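You operate a simulated robot arm through the tools that you are given. There is no shell and no other tool. Be economical: measure what you need, move in short steps, check, and stop when the job is done.

You are at the controls of a simulated robot arm. One attempt, no reset.

## Task
Switch the green table lamp on and off, then box it with the OK tag.
Fine: both go in the small carton.

Only the result counts: the job must be done as asked and must still hold three seconds after the hand-in. Knocking over, shifting, dropping, spilling or breaking anything else fails it.

## Robot
A 7-joint arm with a two-finger parallel gripper, fixed in place. Base frame: the origin is at the foot of the arm, x ahead of it, y to its left, z up; the work surface is at about z = 85. Units: cm, rad, N and s.
With the tool pointing down near the work surface it reaches from about 24 to 68 cm from the base axis. Its first joint turns from -1.152 to 1.152 rad. Payload 2.4 kg.
Tool frame: the origin (TCP) lies between the finger pads and is the grasp point; the fingertips stand 3 cm ahead of it; z points along the fingers, y is the line along which they close. Largest opening 9.4 cm; finger width 2.8, thickness 1; the body of the gripper, 5 by 9.6 cm, starts 5.5 cm behind the TCP.
Orientation is told as [roll, pitch, yaw] about the base's x, y, z axes, in that order, counted from this pose: with the fingers straight down and closing along the base's y, the tool's x points along the base's -x, its y along +y and its z along -z.

## Interface
- The arm moves only by the tool jog_arm. Its argument "deltas" is a list of rows, each a list of 3 entries, a list of its own where there are three numbers: the turn, a rotation vector about the tool's x, y, z in rad, then the shift along the tool's x, y, z in cm, then the finger opening in cm, from 0 to 9.4. In form: [[[rx, ry, rz], [tx, ty, tz], fingers], ...]. A call has 1 to 12 rows; each row is the pose to reach, as a shift and turn from the pose commanded when the call began, along the tool's axes at that moment. Each row takes 0.2 s and may step no farther than 5 cm and 0.15 rad from the row before; otherwise, or with a gripper value out of range, the whole call is refused. Where a pose cannot be reached the arm comes as near as it can. A force on the tool above 40 N (or 10 N above the force at the start of the call, whichever is more), or a blocked arm, ends the call early, and 0.2 s more pass. The fingers move at their own pace (about 15.3 cm/s each) and stop on an object; they squeeze with about 21 N. The grip force told is the motor's: it shows also when the fingers shut on nothing. Time passes only in rows, and 0.2 s behind the last, so rows that repeat a pose let the fingers close. It gives the time, the measured TCP pose, the force on the tool (base axes), the opening and the grip force at its end, in the units of the frame above (readings bear some noise), and new pictures: "views" is both (left out), scene, wrist or none.
- Cameras (640 x 400 px; columns grow to the right, rows downward): "scene" is fixed at [5.36, 48.86, 145.69]; the picture's right is [-0.59, -0.81, 0.00], its down [-0.38, 0.27, -0.89] and it looks along [0.72, -0.52, -0.46] (base axes); focal length 325 px, centre (320, 200). "wrist" rides on the gripper at [-3.7, 0, -5.8] in the tool frame; the picture's right is [0.00, -1.00, 0.00], its down [0.97, 0.00, -0.24] and it looks along [0.24, 0.00, 0.97] (tool axes); focal length 218 px, centre (320, 200). There is no depth. A picture from a camera that has moved, and an enlarged one, comes with that camera's place and axes in the base frame and with its lens.
- inspect(camera, box): a new picture of the part [left, top, right, bottom] of that camera's present view, enlarged. The clock stands still meanwhile.
- hand_in(): hands the job in; it is judged then, once.

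Go step by step. Nothing tells you positions but the pictures and the camera data: compare them with the known pose of the tool, close in by small moves and look again before you grip or let go. The budget is 120 turns and 170 pictures, counting those below and the enlarged ones. Unless the task says otherwise, let go and move clear before handing in, and close with one line.

The tools are called after "Request:" as a command line: name --argument value ..., lists and objects as JSON in quotes. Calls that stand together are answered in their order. jog_arm: Moves the arm, as the interface text tells. Its arguments: {"type":"object","properties":{"deltas":{"type":"array","items":{"type":"array"}},"views":{"type":"string","enum":["both","scene","wrist","none"]}},"required":["deltas"]} The other tools are called the same way: inspect (camera, box) takes an enlarged picture of a part of a camera's view; hand_in () hands the job in.

At the start:

```text
time: 0.0
ee_pos: [35.93, -2.11, 130.52]
tcp_rot: [0.0, 0.0, 0.002]
wrist_force: [-0.3, -0.1, -0.7]
width: 9.4
grip_force: 0.1
```

scene: 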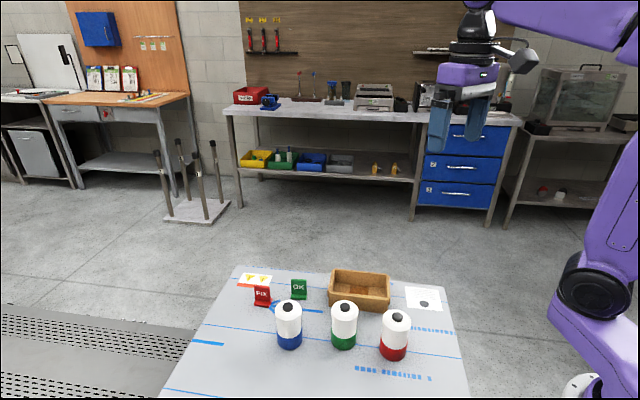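
wrist: 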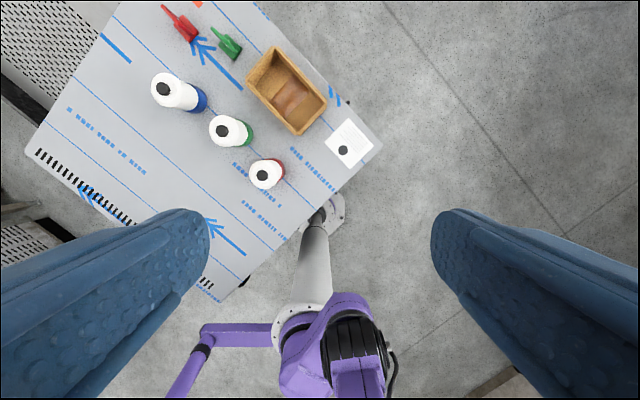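

I see three lamps (blue, green, red bases), a red FIX tag and a green OK tag, and an open box. I'll look closer first.

Request:
inspect --camera "scene" --box '[220, 250, 460, 400]'

Request:
inspect --camera "wrist" --box '[100, 0, 400, 200]'

```text
2.67 times, centred on (340, 325) of scene
camera zoom: at [5.36, 48.86, 145.69], right [-0.59, -0.81, 0.0], down [-0.38, 0.27, -0.89], along [0.72, -0.52, -0.46], focal length 867 px, centre (267, -133)
```

zoom: 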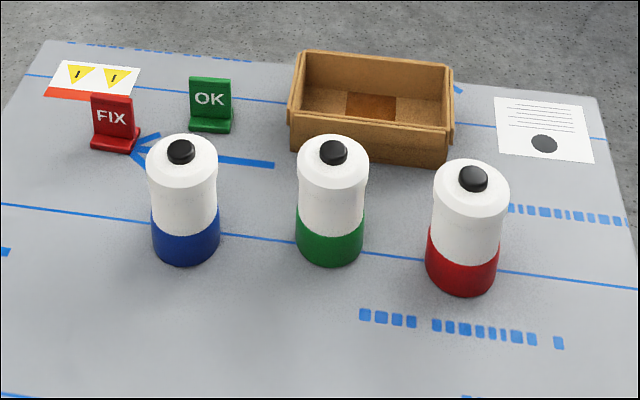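

```text
2.00 times, centred on (250, 100) of wrist
camera zoom: at [39.55, -2.29, 136.37], right [0.0, -1.0, 0.0], down [-0.97, 0.0, 0.24], along [-0.24, 0.0, -0.97], focal length 436 px, centre (460, 400)
```

zoom: 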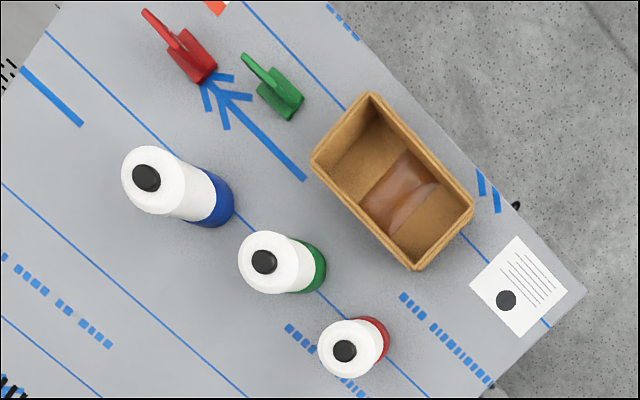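

The green lamp's button is at about (42.3, 15.5, 95) by triangulation. I close the fingers and move above it.

Request:
jog_arm --deltas '[[[0, 0, 0], [-0.91, 2.51, 3.2], 0], [[0, 0, 0], [-1.82, 5.02, 6.4], 0], [[0, 0, 0], [-2.73, 7.54, 9.6], 0], [[0, 0, 0], [-3.64, 10.05, 12.8], 0], [[0, 0, 0], [-4.55, 12.57, 16], 0], [[0, 0, 0], [-5.46, 15.08, 19.2], 0], [[0, 0, 0], [-6.4, 17.6, 22.5], 0]]'

```text
time: 1.6
ee_pos: [42.41, 15.32, 108.08]
tcp_rot: [0.001, -0.001, 0.0]
wrist_force: [0.8, -0.7, 0.9]
width: 0.0
grip_force: 21.1
camera wrist: at [46.15, 15.1, 113.85], right [0.0, -1.0, 0.0], down [-0.97, 0.0, 0.24], along [-0.24, 0.0, -0.97], focal length 218 px, centre (320, 200)
```

scene: 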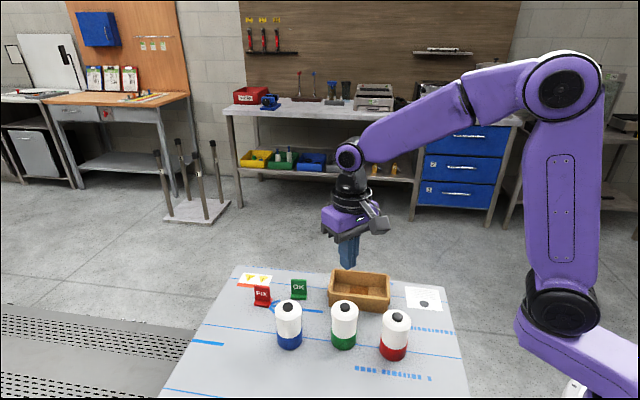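
wrist: 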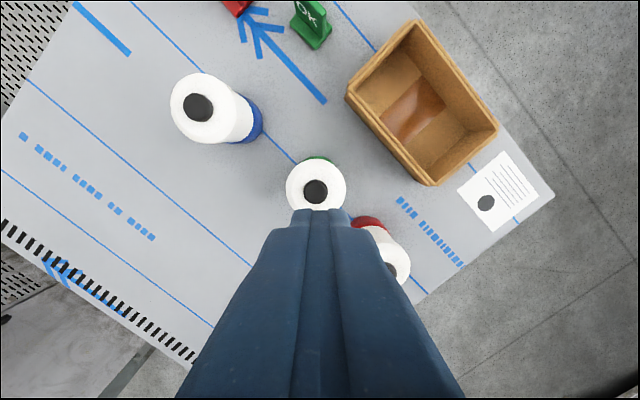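

The button lies at (42.3, 15.45), almost under the fingertips. I go down near to contact.

Request:
jog_arm --deltas '[[[0, 0, 0], [0.1, 0.13, 3], 0], [[0, 0, 0], [0.1, 0.13, 6], 0], [[0, 0, 0], [0.1, 0.13, 8.5], 0], [[0, 0, 0], [0.1, 0.13, 8.5], 0]]'

Request:
inspect --camera "scene" --box '[260, 240, 440, 360]'

```text
time: 2.6
ee_pos: [42.24, 15.49, 99.84]
tcp_rot: [-0.001, -0.001, 0.001]
wrist_force: [-0.2, -0.1, 0.9]
width: 0.01
grip_force: 20.8
camera wrist: at [46.07, 15.3, 105.57], right [0.0, -1.0, 0.0], down [-0.97, 0.0, 0.24], along [-0.24, 0.0, -0.97], focal length 218 px, centre (320, 200)
```

scene: 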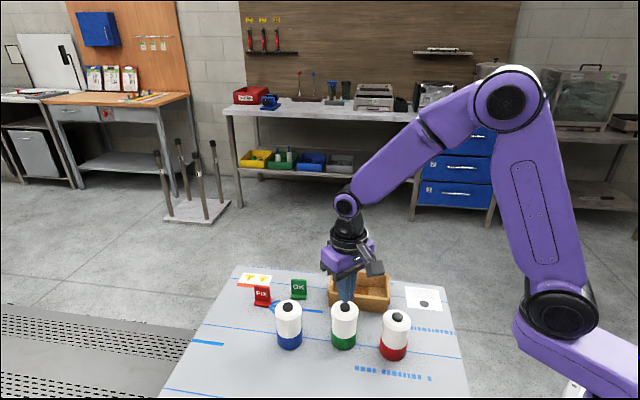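
wrist: 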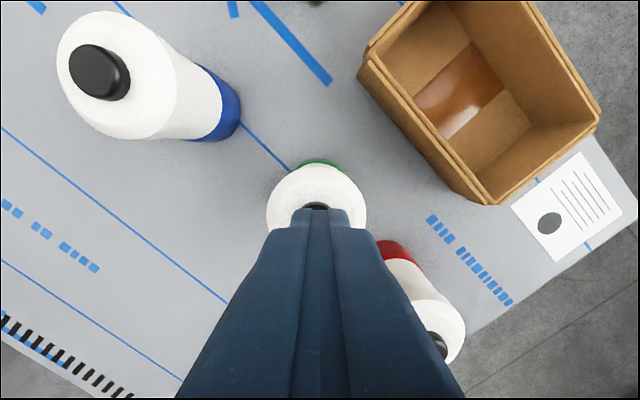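

```text
3.33 times, centred on (350, 300) of scene
camera zoom: at [5.36, 48.86, 145.69], right [-0.59, -0.81, 0.0], down [-0.38, 0.27, -0.89], along [0.72, -0.52, -0.46], focal length 1083 px, centre (220, -133)
```

zoom: 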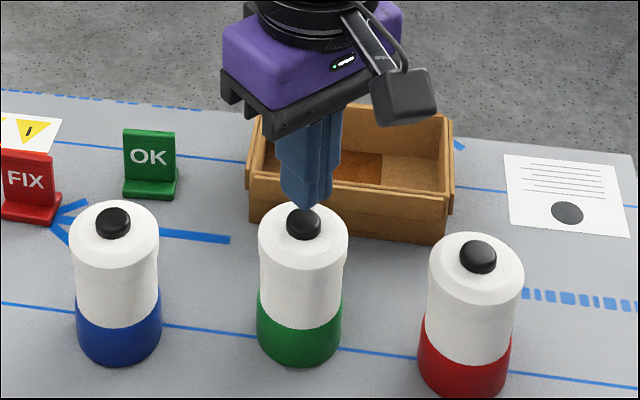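

The tips are about 1.8 cm above the button and centred. I press in small steps.

Request:
jog_arm --deltas '[[[0, 0, 0], [0, 0, 0.6], 0], [[0, 0, 0], [0, 0, 1.2], 0], [[0, 0, 0], [0, 0, 1.5], 0], [[0, 0, 0], [0, 0, 1.7], 0]]' --views "none"

Request:
inspect --camera "scene" --box '[260, 240, 440, 360]'

```text
time: 3.6
ee_pos: [42.14, 15.49, 97.89]
tcp_rot: [0.002, 0.0, -0.001]
wrist_force: [0.9, 0.0, 1.5]
width: 0.0
grip_force: 20.9
```

```text
3.33 times, centred on (350, 300) of scene
camera zoom: at [5.36, 48.86, 145.69], right [-0.59, -0.81, 0.0], down [-0.38, 0.27, -0.89], along [0.72, -0.52, -0.46], focal length 1083 px, centre (220, -133)
```

zoom: 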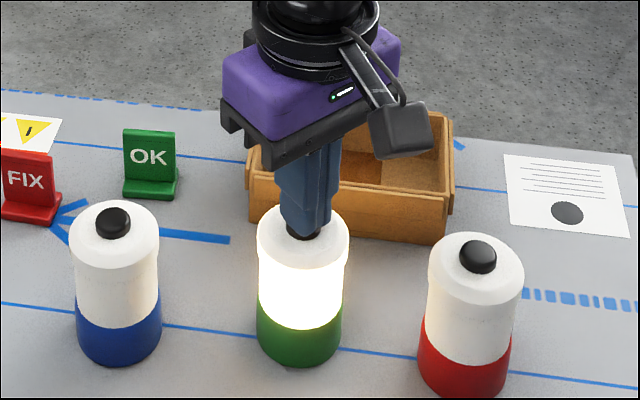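

The lamp lit. I lift off and check whether it stays on.

Request:
jog_arm --deltas '[[[0, 0, 0], [0, 0, -1.0], 0], [[0, 0, 0], [0, 0, -1.8], 0], [[0, 0, 0], [0, 0, -1.8], 0]]' --views "none"

Request:
inspect --camera "scene" --box '[260, 240, 440, 360]'

```text
time: 4.4
ee_pos: [42.17, 15.54, 99.67]
tcp_rot: [-0.002, 0.0, -0.001]
wrist_force: [0.5, -0.1, -0.7]
width: 0.0
grip_force: 21.0
```

```text
3.33 times, centred on (350, 300) of scene
camera zoom: at [5.36, 48.86, 145.69], right [-0.59, -0.81, 0.0], down [-0.38, 0.27, -0.89], along [0.72, -0.52, -0.46], focal length 1083 px, centre (220, -133)
```

zoom: 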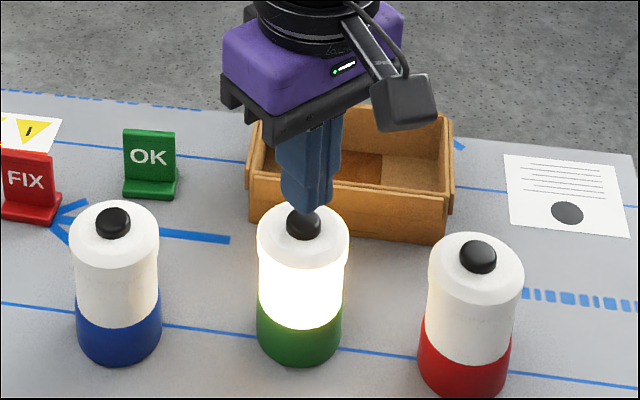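

It latches on. I press once more to switch it off, then lift.

Request:
jog_arm --deltas '[[[0, 0, 0], [0, 0, 0.6], 0], [[0, 0, 0], [0, 0, 1.2], 0], [[0, 0, 0], [0, 0, 1.6], 0], [[0, 0, 0], [0, 0, 1.8], 0], [[0, 0, 0], [0, 0, 0.8], 0], [[0, 0, 0], [0, 0, 0], 0]]' --views "none"

Request:
inspect --camera "scene" --box '[260, 240, 440, 360]'

```text
time: 5.8
ee_pos: [42.11, 15.56, 99.64]
tcp_rot: [0.002, 0.0, -0.001]
wrist_force: [-0.3, -0.5, -0.7]
width: 0.01
grip_force: 20.7
```

```text
3.33 times, centred on (350, 300) of scene
camera zoom: at [5.36, 48.86, 145.69], right [-0.59, -0.81, 0.0], down [-0.38, 0.27, -0.89], along [0.72, -0.52, -0.46], focal length 1083 px, centre (220, -133)
```

zoom: 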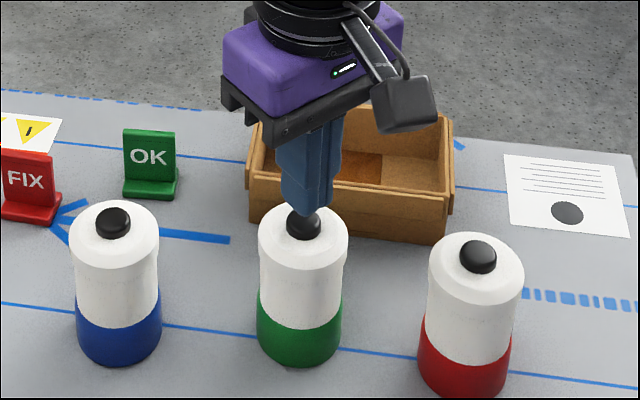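

The lamp is off again. The tag goes in first; I rise and move over to view it and the box from above.

Request:
jog_arm --deltas '[[[0, 0, 0], [0, 0, -4], 0], [[0, 0, 0], [0, 0, -8], 2], [[0, 0, 0], [-4.5, 0, -9], 4], [[0, 0, 0], [-9, 0, -9], 6], [[0, 0, 0], [-13, 0, -9], 6], [[0, 0, 0], [-13, 0, -9], 6]]' --views "wrist"

Request:
inspect --camera "scene" --box '[230, 260, 400, 320]'

```text
time: 7.2
ee_pos: [55.24, 15.31, 108.76]
tcp_rot: [0.0, 0.002, 0.0]
wrist_force: [0.3, -0.6, -1.0]
width: 5.98
grip_force: 0.0
camera wrist: at [58.93, 15.19, 114.5], right [0.0, -1.0, 0.0], down [-0.97, 0.0, 0.24], along [-0.24, 0.0, -0.97], focal length 218 px, centre (320, 200)
```

wrist: 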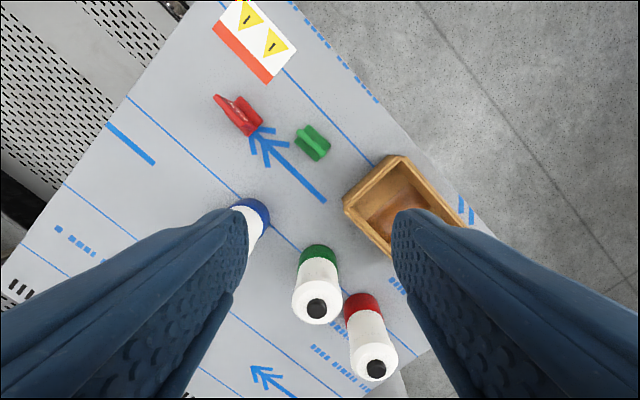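

```text
3.76 times, centred on (315, 290) of scene
camera zoom: at [5.36, 48.86, 145.69], right [-0.59, -0.81, 0.0], down [-0.38, 0.27, -0.89], along [0.72, -0.52, -0.46], focal length 1223 px, centre (339, -139)
```

zoom: 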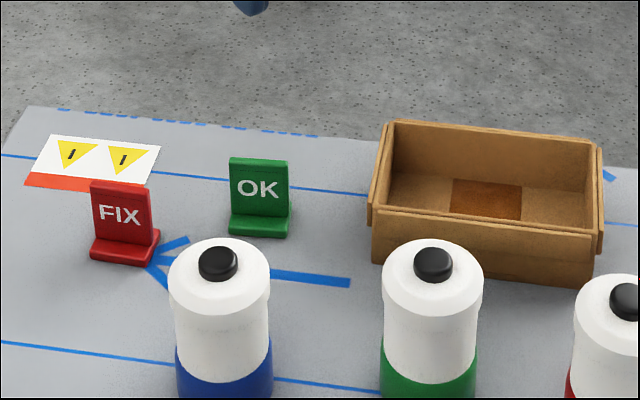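

Request:
inspect --camera "wrist" --box '[260, 90, 440, 240]'

```text
2.67 times, centred on (350, 165) of wrist
camera zoom: at [58.93, 15.19, 114.5], right [0.0, -1.0, 0.0], down [-0.97, 0.0, 0.24], along [-0.24, 0.0, -0.97], focal length 582 px, centre (240, 293)
```

zoom: 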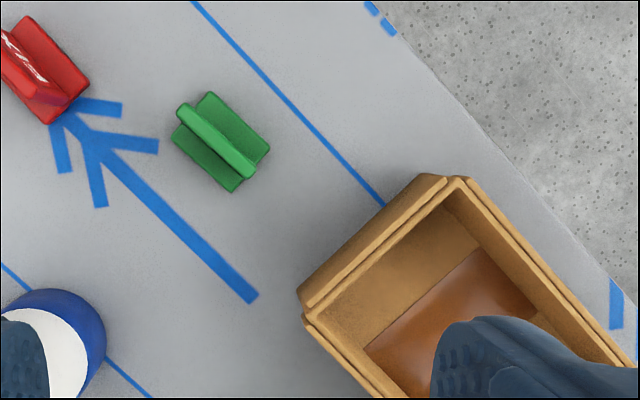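

The tag stands at about (59.3, 16.2), its plate along the (0.69, 0.73) direction, parallel to the box. I turn the tool so the fingers close across the plate and go above it.

Request:
jog_arm --deltas '[[[0, 0, -0.133], [-0.7, 0.14, 1.4], 4], [[0, 0, -0.267], [-1.4, 0.28, 2.8], 4], [[0, 0, -0.4], [-2.1, 0.42, 4.2], 4], [[0, 0, -0.533], [-2.8, 0.56, 5.6], 4], [[0, 0, -0.667], [-3.5, 0.7, 7], 4], [[0, 0, -0.8], [-4.06, 0.84, 8.7], 4], [[0, 0, -0.8], [-4.06, 0.84, 8.7], 4]]'

Request:
inspect --camera "scene" --box '[230, 220, 410, 340]'

```text
time: 8.8
ee_pos: [59.26, 16.21, 100.22]
tcp_rot: [0.0, -0.001, 0.801]
wrist_force: [-0.1, -0.1, -0.1]
width: 4.01
grip_force: 0.1
camera wrist: at [61.79, 18.79, 105.91], right [0.72, -0.7, 0.0], down [-0.68, -0.7, 0.24], along [-0.17, -0.17, -0.97], focal length 218 px, centre (320, 200)
```

scene: 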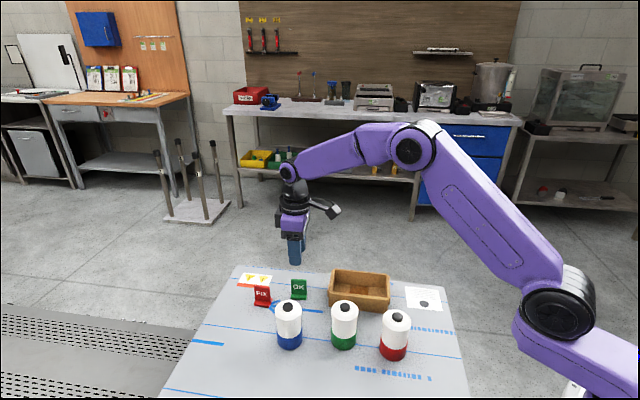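
wrist: 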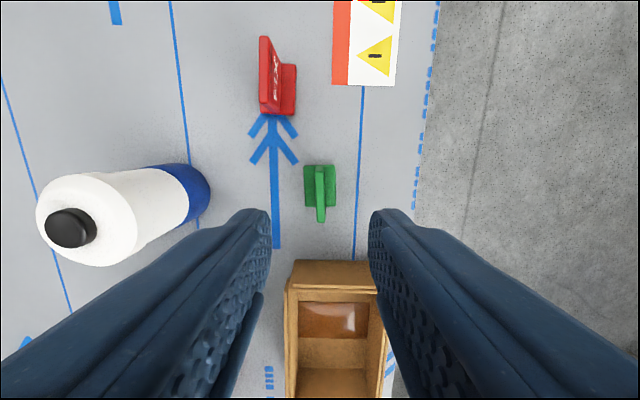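

```text
3.33 times, centred on (320, 280) of scene
camera zoom: at [5.36, 48.86, 145.69], right [-0.59, -0.81, 0.0], down [-0.38, 0.27, -0.89], along [0.72, -0.52, -0.46], focal length 1083 px, centre (320, -67)
```

zoom: 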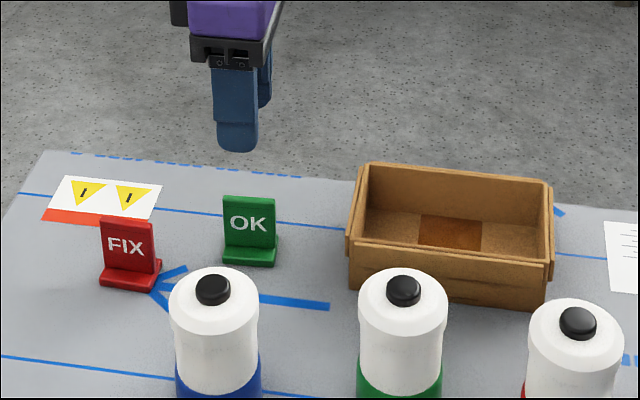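

The plate is centred and aligned between the fingers. I descend to just above its foot.

Request:
jog_arm --deltas '[[[0, 0, 0], [0, 0, 4], 4], [[0, 0, 0], [0, 0, 8], 4], [[0, 0, 0], [0, 0, 9.5], 4], [[0, 0, 0], [0, 0, 10.5], 4], [[0, 0, 0], [0, 0, 10.5], 4]]'

Request:
inspect --camera "scene" --box '[260, 250, 350, 310]'

```text
time: 10.0
ee_pos: [58.97, 16.4, 89.72]
tcp_rot: [0.0, 0.0, 0.8]
wrist_force: [-0.6, 0.1, -0.3]
width: 4.0
grip_force: 0.0
camera wrist: at [61.65, 18.89, 95.38], right [0.72, -0.7, 0.0], down [-0.68, -0.7, 0.24], along [-0.17, -0.17, -0.97], focal length 218 px, centre (320, 200)
```

scene: 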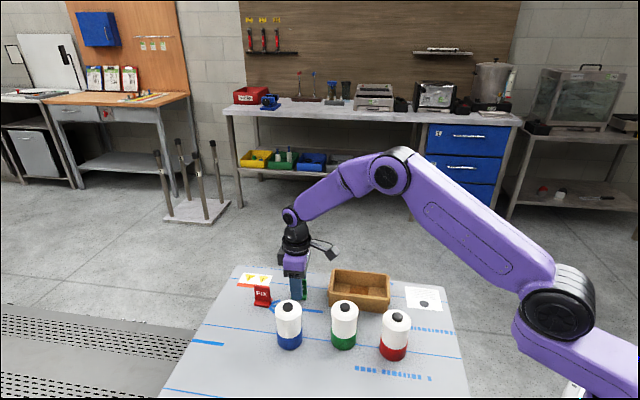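
wrist: 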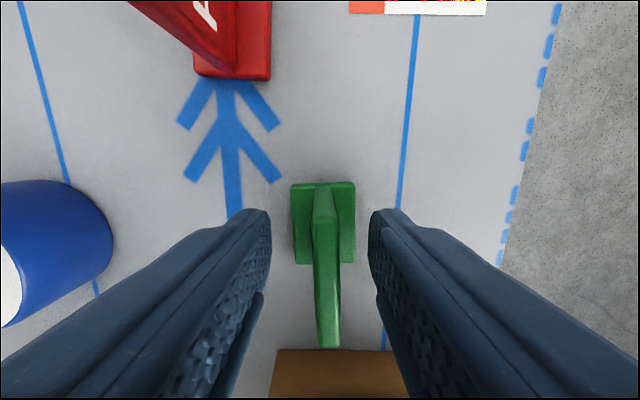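

```text
6.67 times, centred on (305, 280) of scene
camera zoom: at [5.36, 48.86, 145.69], right [-0.59, -0.81, 0.0], down [-0.38, 0.27, -0.89], along [0.72, -0.52, -0.46], focal length 2166 px, centre (420, -333)
```

zoom: 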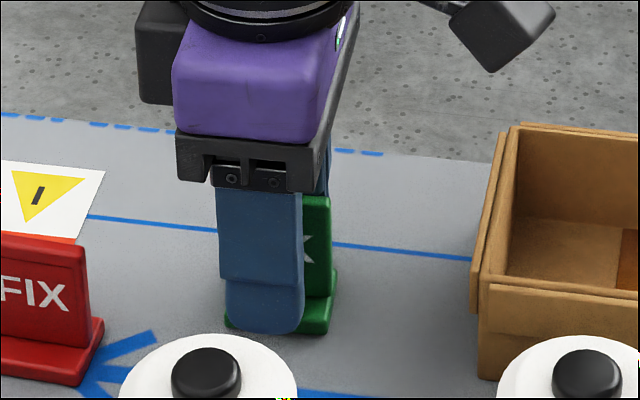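

The plate sits between the fingers, slightly off to one side. I nudge 0.2 cm, close and lift a little.

Request:
jog_arm --deltas '[[[0, 0, 0], [0, -0.2, 0.1], 4], [[0, 0, 0], [0, -0.2, 0.1], 1.5], [[0, 0, 0], [0, -0.2, 0.1], 0], [[0, 0, 0], [0, -0.2, 0.1], 0], [[0, 0, 0], [0, -0.2, -2.5], 0], [[0, 0, 0], [0, -0.2, -5], 0], [[0, 0, 0], [0, -0.2, -5], 0]]'

Request:
inspect --camera "scene" --box '[260, 230, 380, 310]'

```text
time: 11.6
ee_pos: [59.06, 16.16, 94.41]
tcp_rot: [-0.001, 0.0, 0.799]
wrist_force: [-0.1, -0.4, 0.1]
width: 0.0
grip_force: 21.1
camera wrist: at [61.57, 18.7, 100.25], right [0.72, -0.7, 0.0], down [-0.68, -0.7, 0.24], along [-0.17, -0.17, -0.97], focal length 218 px, centre (320, 200)
```

scene: 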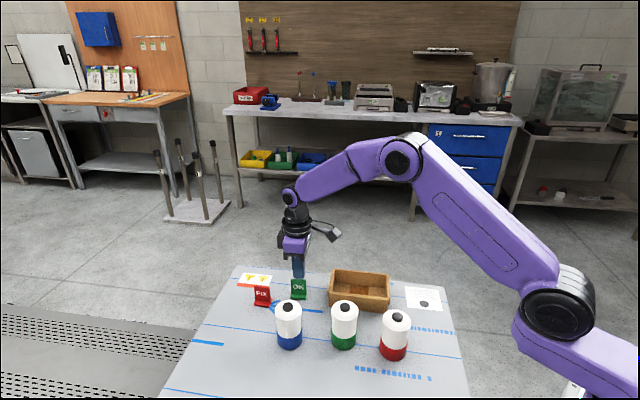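
wrist: 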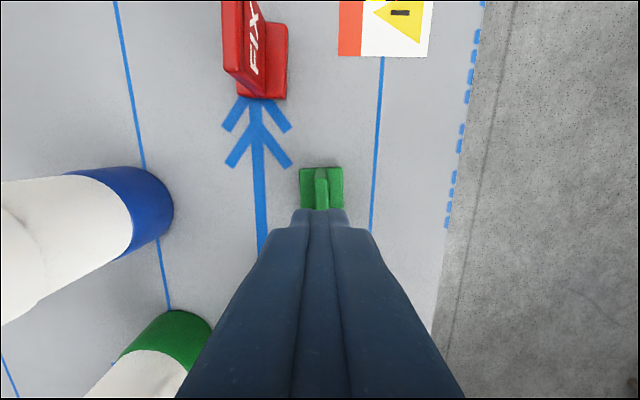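

```text
5.00 times, centred on (320, 270) of scene
camera zoom: at [5.36, 48.86, 145.69], right [-0.59, -0.81, 0.0], down [-0.38, 0.27, -0.89], along [0.72, -0.52, -0.46], focal length 1625 px, centre (320, -150)
```

zoom: 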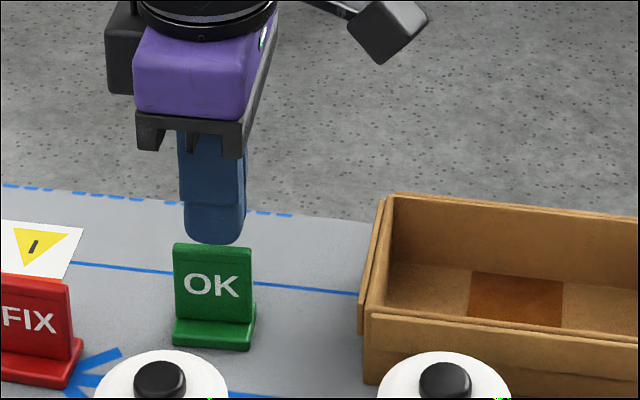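

The fingers came up empty; the tag is still standing. I go back down, close and read the width before lifting.

Request:
jog_arm --deltas '[[[0, 0, 0], [0, 0, 0], 4], [[0, 0, 0], [0, 0, 0], 4], [[0, 0, 0], [0, 0, 2.5], 4], [[0, 0, 0], [0, 0, 4.8], 4], [[0, 0, 0], [0, 0, 4.8], 4]]' --views "wrist"

Request:
inspect --camera "scene" --box '[275, 260, 335, 310]'

```text
time: 12.8
ee_pos: [59.03, 15.99, 89.74]
tcp_rot: [-0.001, 0.0, 0.799]
wrist_force: [-0.6, -0.6, -0.8]
width: 4.01
grip_force: 0.0
camera wrist: at [61.67, 18.65, 95.57], right [0.72, -0.7, 0.0], down [-0.68, -0.7, 0.24], along [-0.17, -0.17, -0.97], focal length 218 px, centre (320, 200)
```

wrist: 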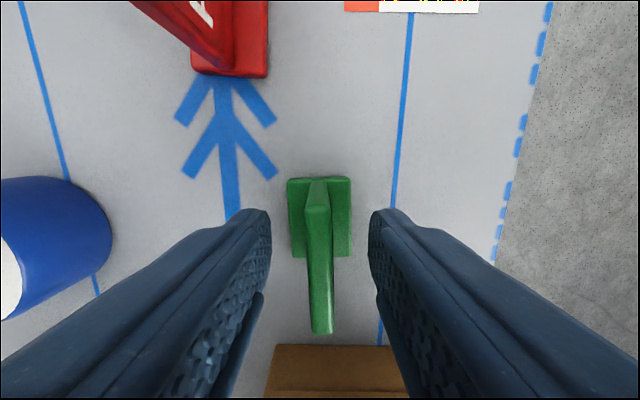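

```text
8.00 times, centred on (305, 285) of scene
camera zoom: at [5.36, 48.86, 145.69], right [-0.59, -0.81, 0.0], down [-0.38, 0.27, -0.89], along [0.72, -0.52, -0.46], focal length 2600 px, centre (440, -480)
```

zoom: 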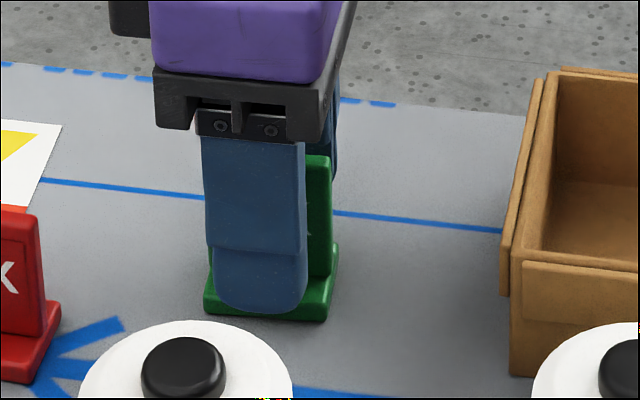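

The fingers straddle the plate properly. Now close and wait.

Request:
jog_arm --deltas '[[[0, 0, 0], [0, 0, 0], 0], [[0, 0, 0], [0, 0, 0], 0], [[0, 0, 0], [0, 0, 0], 0]]' --views "wrist"

Request:
inspect --camera "scene" --box '[275, 260, 335, 310]'

```text
time: 13.6
ee_pos: [59.1, 16.13, 89.83]
tcp_rot: [0.0, -0.001, 0.799]
wrist_force: [-0.6, 0.1, -0.5]
width: 1.09
grip_force: 21.6
camera wrist: at [61.66, 18.65, 95.58], right [0.72, -0.7, 0.0], down [-0.68, -0.7, 0.24], along [-0.17, -0.17, -0.97], focal length 218 px, centre (320, 200)
```

wrist: 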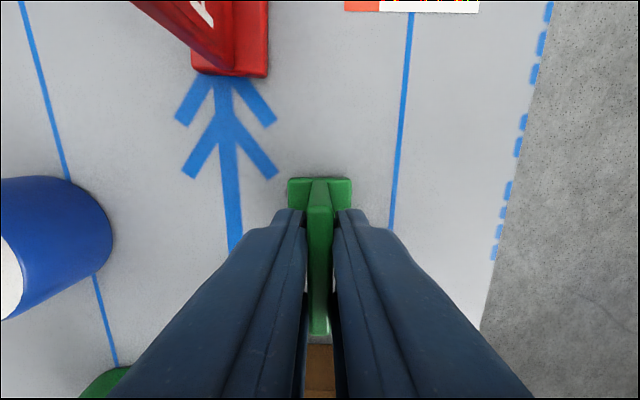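

```text
8.00 times, centred on (305, 285) of scene
camera zoom: at [5.36, 48.86, 145.69], right [-0.59, -0.81, 0.0], down [-0.38, 0.27, -0.89], along [0.72, -0.52, -0.46], focal length 2600 px, centre (440, -480)
```

zoom: 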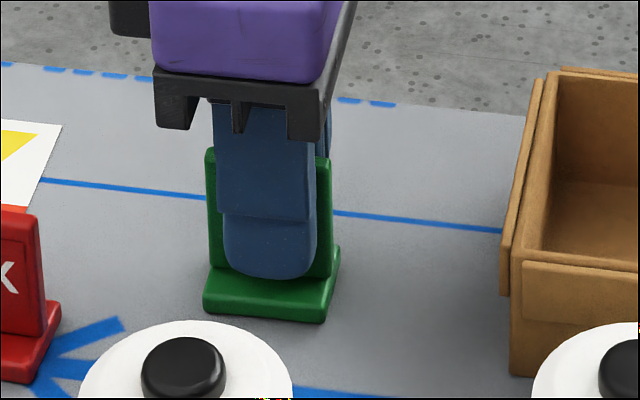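

Gripped, width 1.09. I lift very slowly this time.

Request:
jog_arm --deltas '[[[0, 0, 0], [0, 0, -0.1], 0], [[0, 0, 0], [0, 0, -0.2], 0], [[0, 0, 0], [0, 0, -0.4], 0], [[0, 0, 0], [0, 0, -0.6], 0], [[0, 0, 0], [0, 0, -0.8], 0], [[0, 0, 0], [0, 0, -1.0], 0], [[0, 0, 0], [0, 0, -1.0], 0]]' --views "wrist"

Request:
inspect --camera "scene" --box '[275, 260, 335, 310]'

```text
time: 15.2
ee_pos: [59.39, 16.23, 90.82]
tcp_rot: [0.002, 0.001, 0.8]
wrist_force: [0.1, 0.6, -1.0]
width: 1.07
grip_force: 21.2
camera wrist: at [61.98, 18.73, 96.54], right [0.72, -0.7, 0.0], down [-0.68, -0.7, 0.24], along [-0.17, -0.17, -0.97], focal length 218 px, centre (320, 200)
```

wrist: 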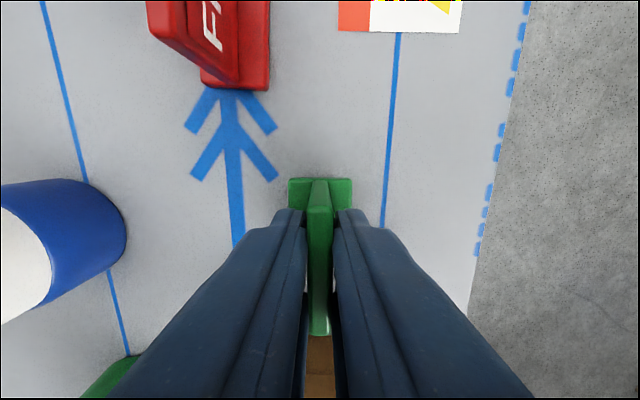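

```text
8.00 times, centred on (305, 285) of scene
camera zoom: at [5.36, 48.86, 145.69], right [-0.59, -0.81, 0.0], down [-0.38, 0.27, -0.89], along [0.72, -0.52, -0.46], focal length 2600 px, centre (440, -480)
```

zoom: 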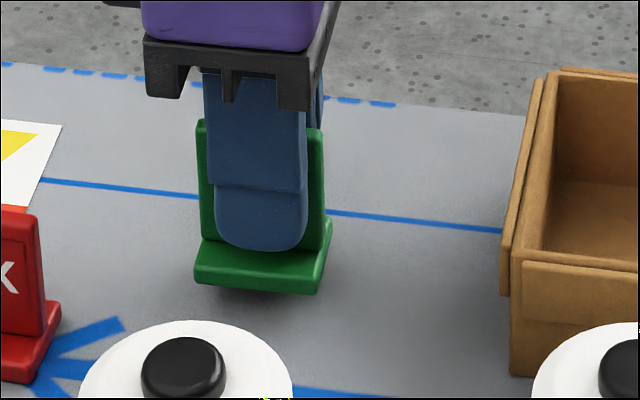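

The tag hangs firmly. I raise it gently clear of the rim height.

Request:
jog_arm --deltas '[[[0, 0, 0], [0, 0, -0.2], 0], [[0, 0, 0], [0, 0, -0.5], 0], [[0, 0, 0], [0, 0, -1.0], 0], [[0, 0, 0], [0, 0, -1.6], 0], [[0, 0, 0], [0, 0, -2.2], 0], [[0, 0, 0], [0, 0, -2.8], 0], [[0, 0, 0], [0, 0, -3.4], 0], [[0, 0, 0], [0, 0, -4.0], 0], [[0, 0, 0], [0, 0, -4.6], 0], [[0, 0, 0], [0, 0, -5.1], 0], [[0, 0, 0], [0, 0, -5.4], 0], [[0, 0, 0], [0, 0, -5.5], 0]]' --views "none"

Request:
jog_arm --deltas '[[[0, 0, 0], [0.2, 0, 0], 0], [[0, 0, 0], [0.6, -0.1, 0], 0], [[0, 0, 0], [1.2, -0.2, 0], 0], [[0, 0, 0], [1.9, -0.3, 0], 0], [[0, 0, 0], [2.7, -0.4, 0], 0], [[0, 0, 0], [3.5, -0.5, 0], 0], [[0, 0, 0], [4.3, -0.6, 0], 0], [[0, 0, 0], [5.1, -0.7, 0], 0], [[0, 0, 0], [5.9, -0.8, 0], 0], [[0, 0, 0], [6.6, -0.9, 0], 0], [[0, 0, 0], [7.1, -1.0, 0], 0], [[0, 0, 0], [7.3, -1.0, 0], 0]]'

Request:
inspect --camera "scene" --box '[260, 230, 410, 330]'

```text
time: 17.8
ee_pos: [59.4, 16.49, 96.09]
tcp_rot: [0.001, -0.001, 0.799]
wrist_force: [0.4, -0.1, -0.2]
width: 1.07
grip_force: 21.1
```

```text
time: 20.4
ee_pos: [55.08, 10.37, 95.99]
tcp_rot: [0.0, -0.001, 0.801]
wrist_force: [0.1, -0.1, -0.3]
width: 1.07
grip_force: 20.6
camera wrist: at [57.59, 12.96, 101.83], right [0.72, -0.7, 0.0], down [-0.68, -0.7, 0.24], along [-0.17, -0.17, -0.97], focal length 218 px, centre (320, 200)
```

scene: 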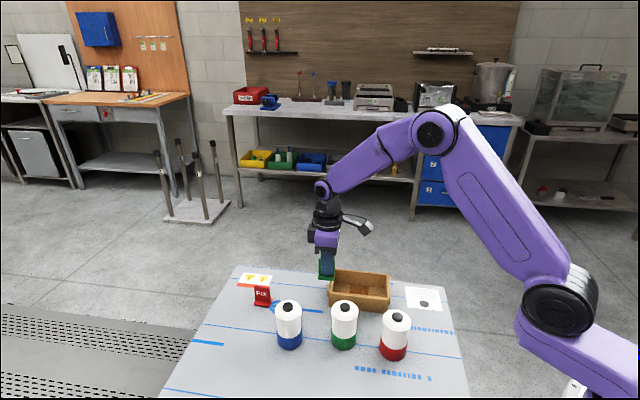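
wrist: 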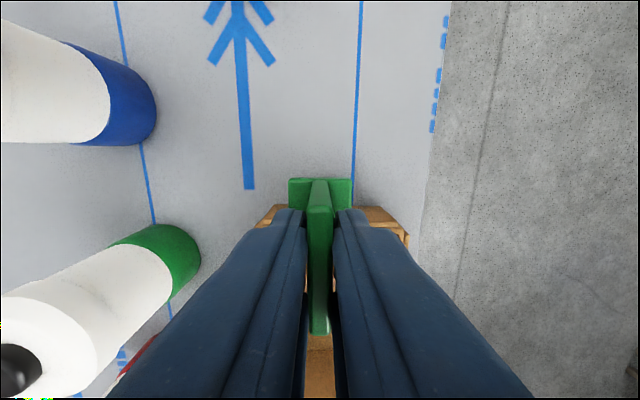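

```text
4.00 times, centred on (335, 280) of scene
camera zoom: at [5.36, 48.86, 145.69], right [-0.59, -0.81, 0.0], down [-0.38, 0.27, -0.89], along [0.72, -0.52, -0.46], focal length 1300 px, centre (260, -120)
```

zoom: 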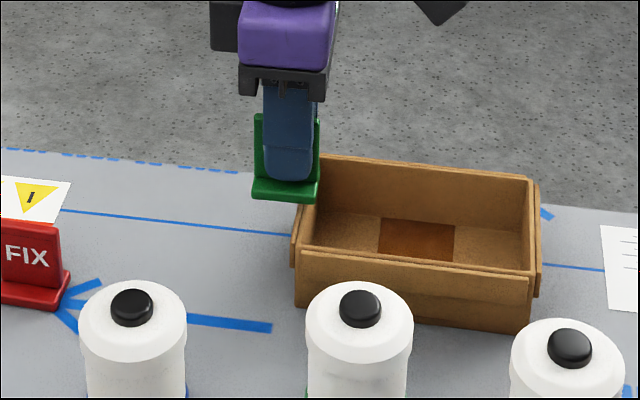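

The tag hangs just at the far end of the box, about 0.9 cm off its centreline. I slide it inward above the box.

Request:
jog_arm --deltas '[[[0, 0, 0], [0.2, -0.1, 0], 0], [[0, 0, 0], [0.6, -0.2, 0], 0], [[0, 0, 0], [1.2, -0.3, 0], 0], [[0, 0, 0], [1.9, -0.5, 0], 0], [[0, 0, 0], [2.7, -0.6, 0], 0], [[0, 0, 0], [3.4, -0.8, 0], 0], [[0, 0, 0], [4.0, -0.9, 0], 0], [[0, 0, 0], [4.3, -0.9, 0], 0], [[0, 0, 0], [4.3, -0.9, 0], 0]]' --views "wrist"

Request:
inspect --camera "scene" --box '[290, 230, 410, 330]'

```text
time: 22.4
ee_pos: [52.85, 6.73, 96.19]
tcp_rot: [0.001, 0.002, 0.799]
wrist_force: [-1.0, 0.3, -0.5]
width: 1.04
grip_force: 20.6
camera wrist: at [55.3, 9.2, 102.03], right [0.72, -0.7, 0.0], down [-0.68, -0.7, 0.24], along [-0.17, -0.17, -0.97], focal length 218 px, centre (320, 200)
```

wrist: 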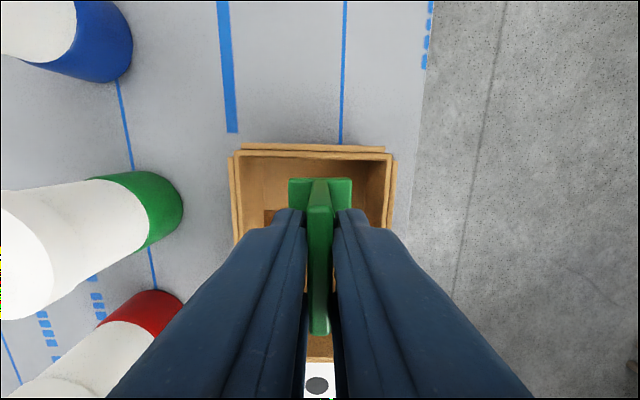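

```text
4.00 times, centred on (350, 280) of scene
camera zoom: at [5.36, 48.86, 145.69], right [-0.59, -0.81, 0.0], down [-0.38, 0.27, -0.89], along [0.72, -0.52, -0.46], focal length 1300 px, centre (200, -120)
```

zoom: 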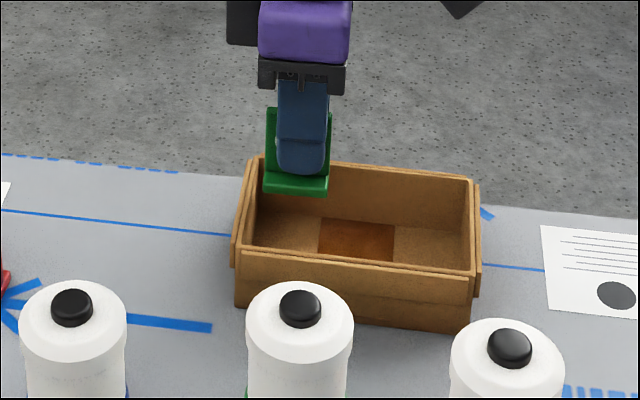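

The tag is over the far end with ample clearance. I shift a touch and lower it.

Request:
jog_arm --deltas '[[[0, 0, 0], [-0.2, 0.1, 0.2], 0], [[0, 0, 0], [-0.4, 0.3, 0.6], 0], [[0, 0, 0], [-0.5, 0.3, 1.2], 0], [[0, 0, 0], [-0.5, 0.3, 1.9], 0], [[0, 0, 0], [-0.5, 0.3, 2.6], 0], [[0, 0, 0], [-0.5, 0.3, 3.3], 0], [[0, 0, 0], [-0.5, 0.3, 4.0], 0], [[0, 0, 0], [-0.5, 0.3, 4.6], 0], [[0, 0, 0], [-0.5, 0.3, 5.0], 0], [[0, 0, 0], [-0.5, 0.3, 5.3], 0], [[0, 0, 0], [-0.5, 0.3, 5.5], 0]]' --views "wrist"

Request:
inspect --camera "scene" --box '[290, 230, 410, 330]'

```text
time: 24.8
ee_pos: [52.78, 7.24, 90.78]
tcp_rot: [0.0, 0.0, 0.799]
wrist_force: [0.8, 0.6, 0.0]
width: 1.09
grip_force: 20.8
camera wrist: at [55.37, 9.73, 96.55], right [0.72, -0.7, 0.0], down [-0.68, -0.7, 0.24], along [-0.17, -0.17, -0.97], focal length 218 px, centre (320, 200)
```

wrist: 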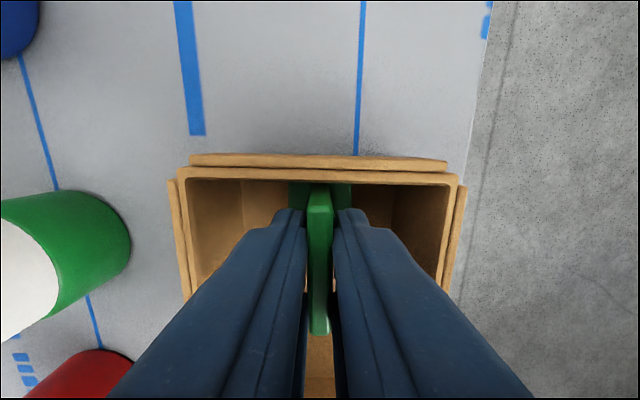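

```text
4.00 times, centred on (350, 280) of scene
camera zoom: at [5.36, 48.86, 145.69], right [-0.59, -0.81, 0.0], down [-0.38, 0.27, -0.89], along [0.72, -0.52, -0.46], focal length 1300 px, centre (200, -120)
```

zoom: 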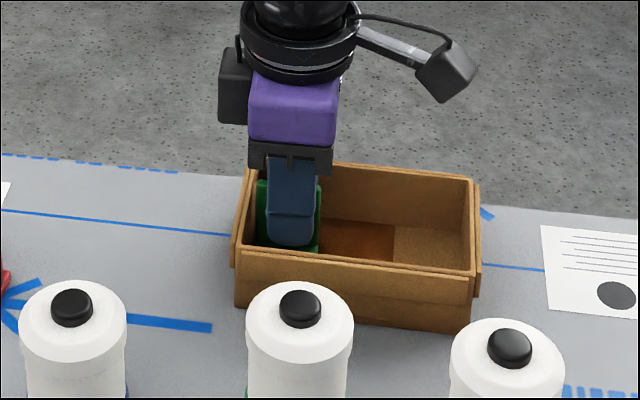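

About half a centimetre to go; I lower gently to contact.

Request:
jog_arm --deltas '[[[0, 0, 0], [0, 0, 0.15], 0], [[0, 0, 0], [0, 0, 0.3], 0], [[0, 0, 0], [0, 0, 0.4], 0]]' --views "none"

```text
time: 25.6
ee_pos: [52.89, 7.24, 90.3]
tcp_rot: [-0.002, -0.001, 0.8]
wrist_force: [-0.7, 0.6, 5.5]
width: 1.08
grip_force: 21.0
```

Contact is made (5.5 N up). I release and rise.

Request:
jog_arm --deltas '[[[0, 0, 0], [0, 0, -0.05], 2], [[0, 0, 0], [0, 0, -0.05], 3.5], [[0, 0, 0], [0, 0, -0.1], 3.5], [[0, 0, 0], [0, 0, -1.5], 3.5], [[0, 0, 0], [0, 0, -4], 3.5], [[0, 0, 0], [0, 0, -8], 4], [[0, 0, 0], [0, 0, -12], 6], [[0, 0, 0], [0, 0, -12], 6]]'

Request:
inspect --camera "scene" --box '[290, 230, 410, 330]'

```text
time: 27.4
ee_pos: [52.88, 7.15, 102.2]
tcp_rot: [-0.001, 0.0, 0.798]
wrist_force: [0.4, 0.0, -0.1]
width: 5.99
grip_force: 0.1
camera wrist: at [55.48, 9.67, 108.02], right [0.72, -0.7, 0.0], down [-0.68, -0.7, 0.24], along [-0.17, -0.17, -0.97], focal length 218 px, centre (320, 200)
```

scene: 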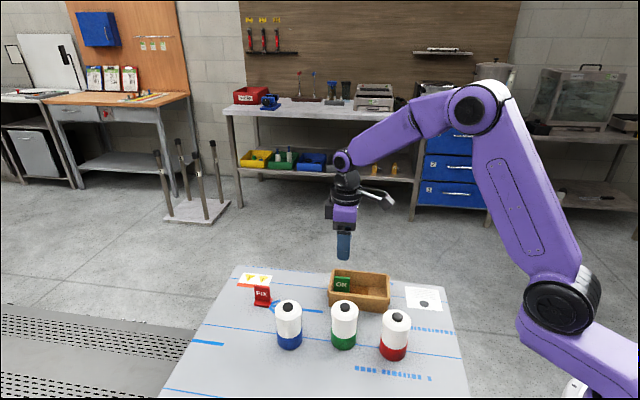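
wrist: 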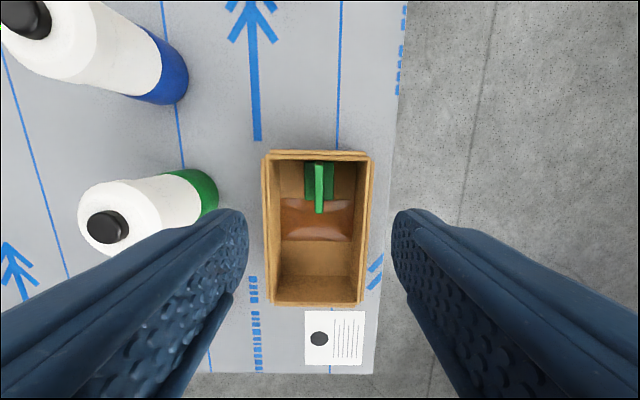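

```text
4.00 times, centred on (350, 280) of scene
camera zoom: at [5.36, 48.86, 145.69], right [-0.59, -0.81, 0.0], down [-0.38, 0.27, -0.89], along [0.72, -0.52, -0.46], focal length 1300 px, centre (200, -120)
```

zoom: 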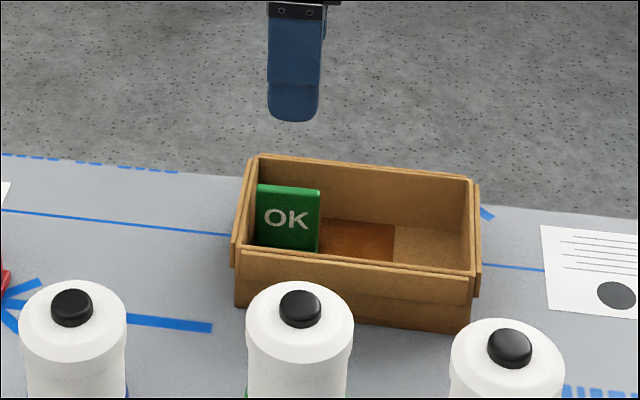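

The tag stands in the far end of the box. Now I move over the green lamp, fingers open.

Request:
jog_arm --deltas '[[[0, 0, 0], [0, 0, -3.5], 6], [[0, 0, 0], [0.3, 3, -3.5], 7], [[0, 0, 0], [0.7, 6.5, -3.5], 8.5], [[0, 0, 0], [1.1, 10, -3.5], 9.2], [[0, 0, 0], [1.4, 13.4, -3.5], 9.2], [[0, 0, 0], [1.4, 13.4, -3.5], 9.2]]'

```text
time: 28.8
ee_pos: [42.01, 15.71, 105.83]
tcp_rot: [0.0, 0.001, 0.8]
wrist_force: [1.0, 0.0, -0.3]
width: 9.21
grip_force: 0.1
camera wrist: at [44.68, 18.18, 111.65], right [0.72, -0.7, 0.0], down [-0.68, -0.7, 0.24], along [-0.17, -0.17, -0.97], focal length 218 px, centre (320, 200)
```

scene: 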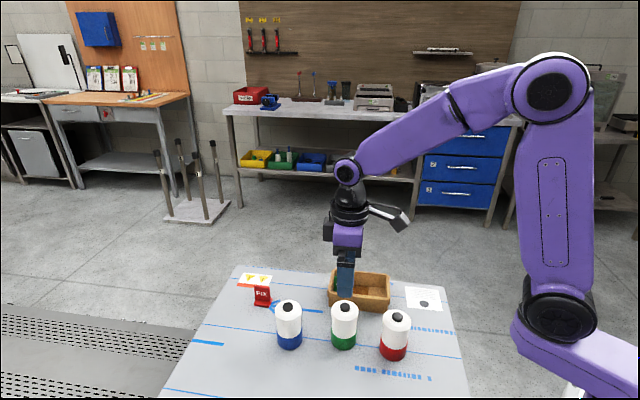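
wrist: 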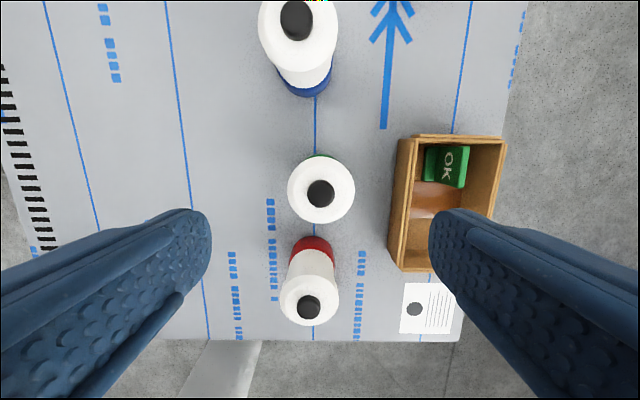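

The lamp is centred between the fingers. I descend to grip its cap, tips staying above the box-rim height.

Request:
jog_arm --deltas '[[[0, 0, 0], [-0.25, 0, 4], 9.2], [[0, 0, 0], [-0.25, 0, 8], 9.2], [[0, 0, 0], [-0.25, 0, 11], 9.2], [[0, 0, 0], [-0.25, 0, 12.4], 9.2], [[0, 0, 0], [-0.25, 0, 12.4], 9.2]]' --views "wrist"

Request:
inspect --camera "scene" --box '[285, 260, 405, 360]'

```text
time: 30.0
ee_pos: [42.3, 15.73, 93.49]
tcp_rot: [0.0, 0.0, 0.799]
wrist_force: [1.2, -0.7, -0.5]
width: 9.19
grip_force: 0.0
camera wrist: at [44.87, 18.33, 99.23], right [0.72, -0.7, 0.0], down [-0.68, -0.7, 0.24], along [-0.17, -0.17, -0.97], focal length 218 px, centre (320, 200)
```

wrist: 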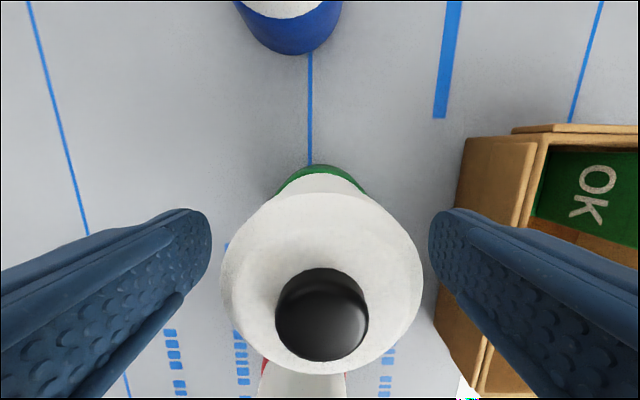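

```text
4.00 times, centred on (345, 310) of scene
camera zoom: at [5.36, 48.86, 145.69], right [-0.59, -0.81, 0.0], down [-0.38, 0.27, -0.89], along [0.72, -0.52, -0.46], focal length 1300 px, centre (220, -240)
```

zoom: 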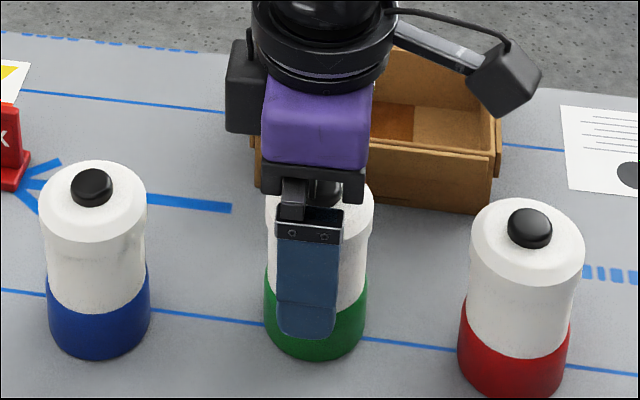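

Centred. I close on the cap.

Request:
jog_arm --deltas '[[[0, 0, 0], [0, 0, 0], 7], [[0, 0, 0], [0, 0, 0], 5], [[0, 0, 0], [0, 0, 0], 4], [[0, 0, 0], [0, 0, 0], 3], [[0, 0, 0], [0, 0, 0], 0], [[0, 0, 0], [0, 0, 0], 0]]' --views "none"

Request:
jog_arm --deltas '[[[0, 0, 0], [0, 0, -0.1], 0], [[0, 0, 0], [0, 0, -0.2], 0], [[0, 0, 0], [0, 0, -0.4], 0], [[0, 0, 0], [0, 0, -0.6], 0], [[0, 0, 0], [0, 0, -0.8], 0], [[0, 0, 0], [0, 0, -1.0], 0], [[0, 0, 0], [0, 0, -1.0], 0]]' --views "wrist"

Request:
inspect --camera "scene" --box '[285, 260, 405, 360]'

```text
time: 31.4
ee_pos: [42.33, 15.85, 93.46]
tcp_rot: [0.002, 0.001, 0.8]
wrist_force: [0.5, -0.8, 1.0]
width: 5.64
grip_force: 20.8
```

```text
time: 33.0
ee_pos: [42.3, 15.62, 94.42]
tcp_rot: [-0.001, 0.001, 0.8]
wrist_force: [0.7, -0.5, -3.7]
width: 5.56
grip_force: 20.9
camera wrist: at [44.94, 18.27, 100.14], right [0.72, -0.7, 0.0], down [-0.68, -0.7, 0.24], along [-0.17, -0.17, -0.97], focal length 218 px, centre (320, 200)
```

wrist: 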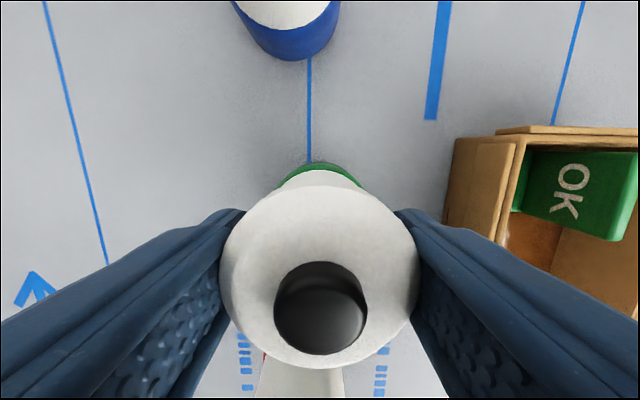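

```text
4.00 times, centred on (345, 310) of scene
camera zoom: at [5.36, 48.86, 145.69], right [-0.59, -0.81, 0.0], down [-0.38, 0.27, -0.89], along [0.72, -0.52, -0.46], focal length 1300 px, centre (220, -240)
```

zoom: 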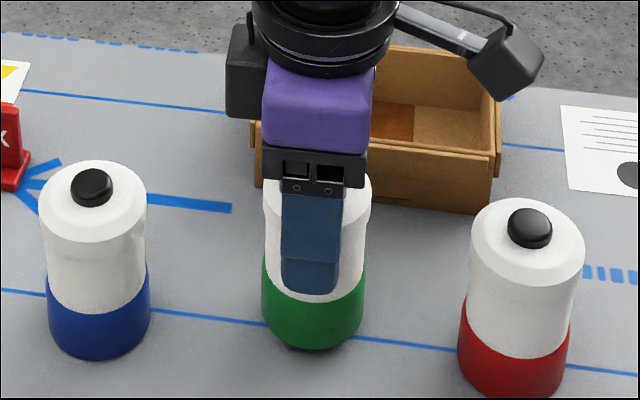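

The lamp seems lifted, with perhaps a slight slip. I hold still and compare before going on.

Request:
jog_arm --deltas '[[[0, 0, 0], [0, 0, 0], 0], [[0, 0, 0], [0, 0, 0], 0], [[0, 0, 0], [0, 0, 0], 0], [[0, 0, 0], [0, 0, 0], 0]]' --views "wrist"

Request:
inspect --camera "scene" --box '[315, 290, 375, 350]'

```text
time: 34.0
ee_pos: [42.33, 15.65, 94.36]
tcp_rot: [-0.001, 0.0, 0.798]
wrist_force: [0.1, 0.1, -3.3]
width: 5.57
grip_force: 20.9
camera wrist: at [44.93, 18.26, 100.13], right [0.72, -0.7, 0.0], down [-0.68, -0.7, 0.24], along [-0.17, -0.17, -0.97], focal length 218 px, centre (320, 200)
```

wrist: 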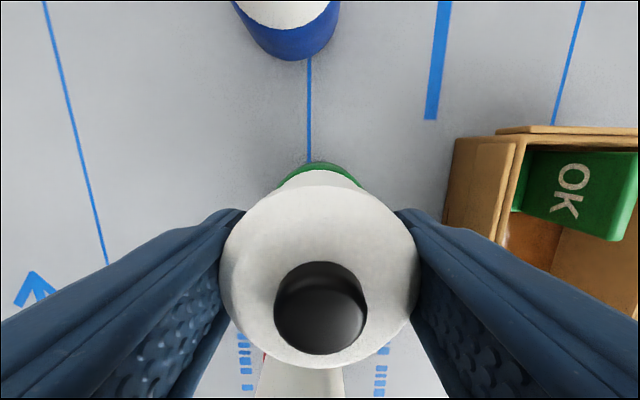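

```text
6.67 times, centred on (345, 320) of scene
camera zoom: at [5.36, 48.86, 145.69], right [-0.59, -0.81, 0.0], down [-0.38, 0.27, -0.89], along [0.72, -0.52, -0.46], focal length 2166 px, centre (153, -600)
```

zoom: 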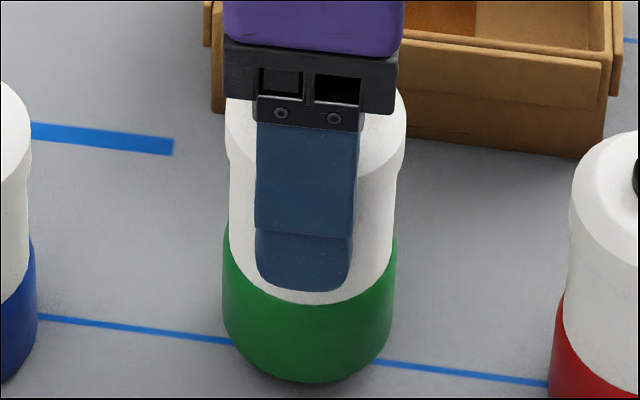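

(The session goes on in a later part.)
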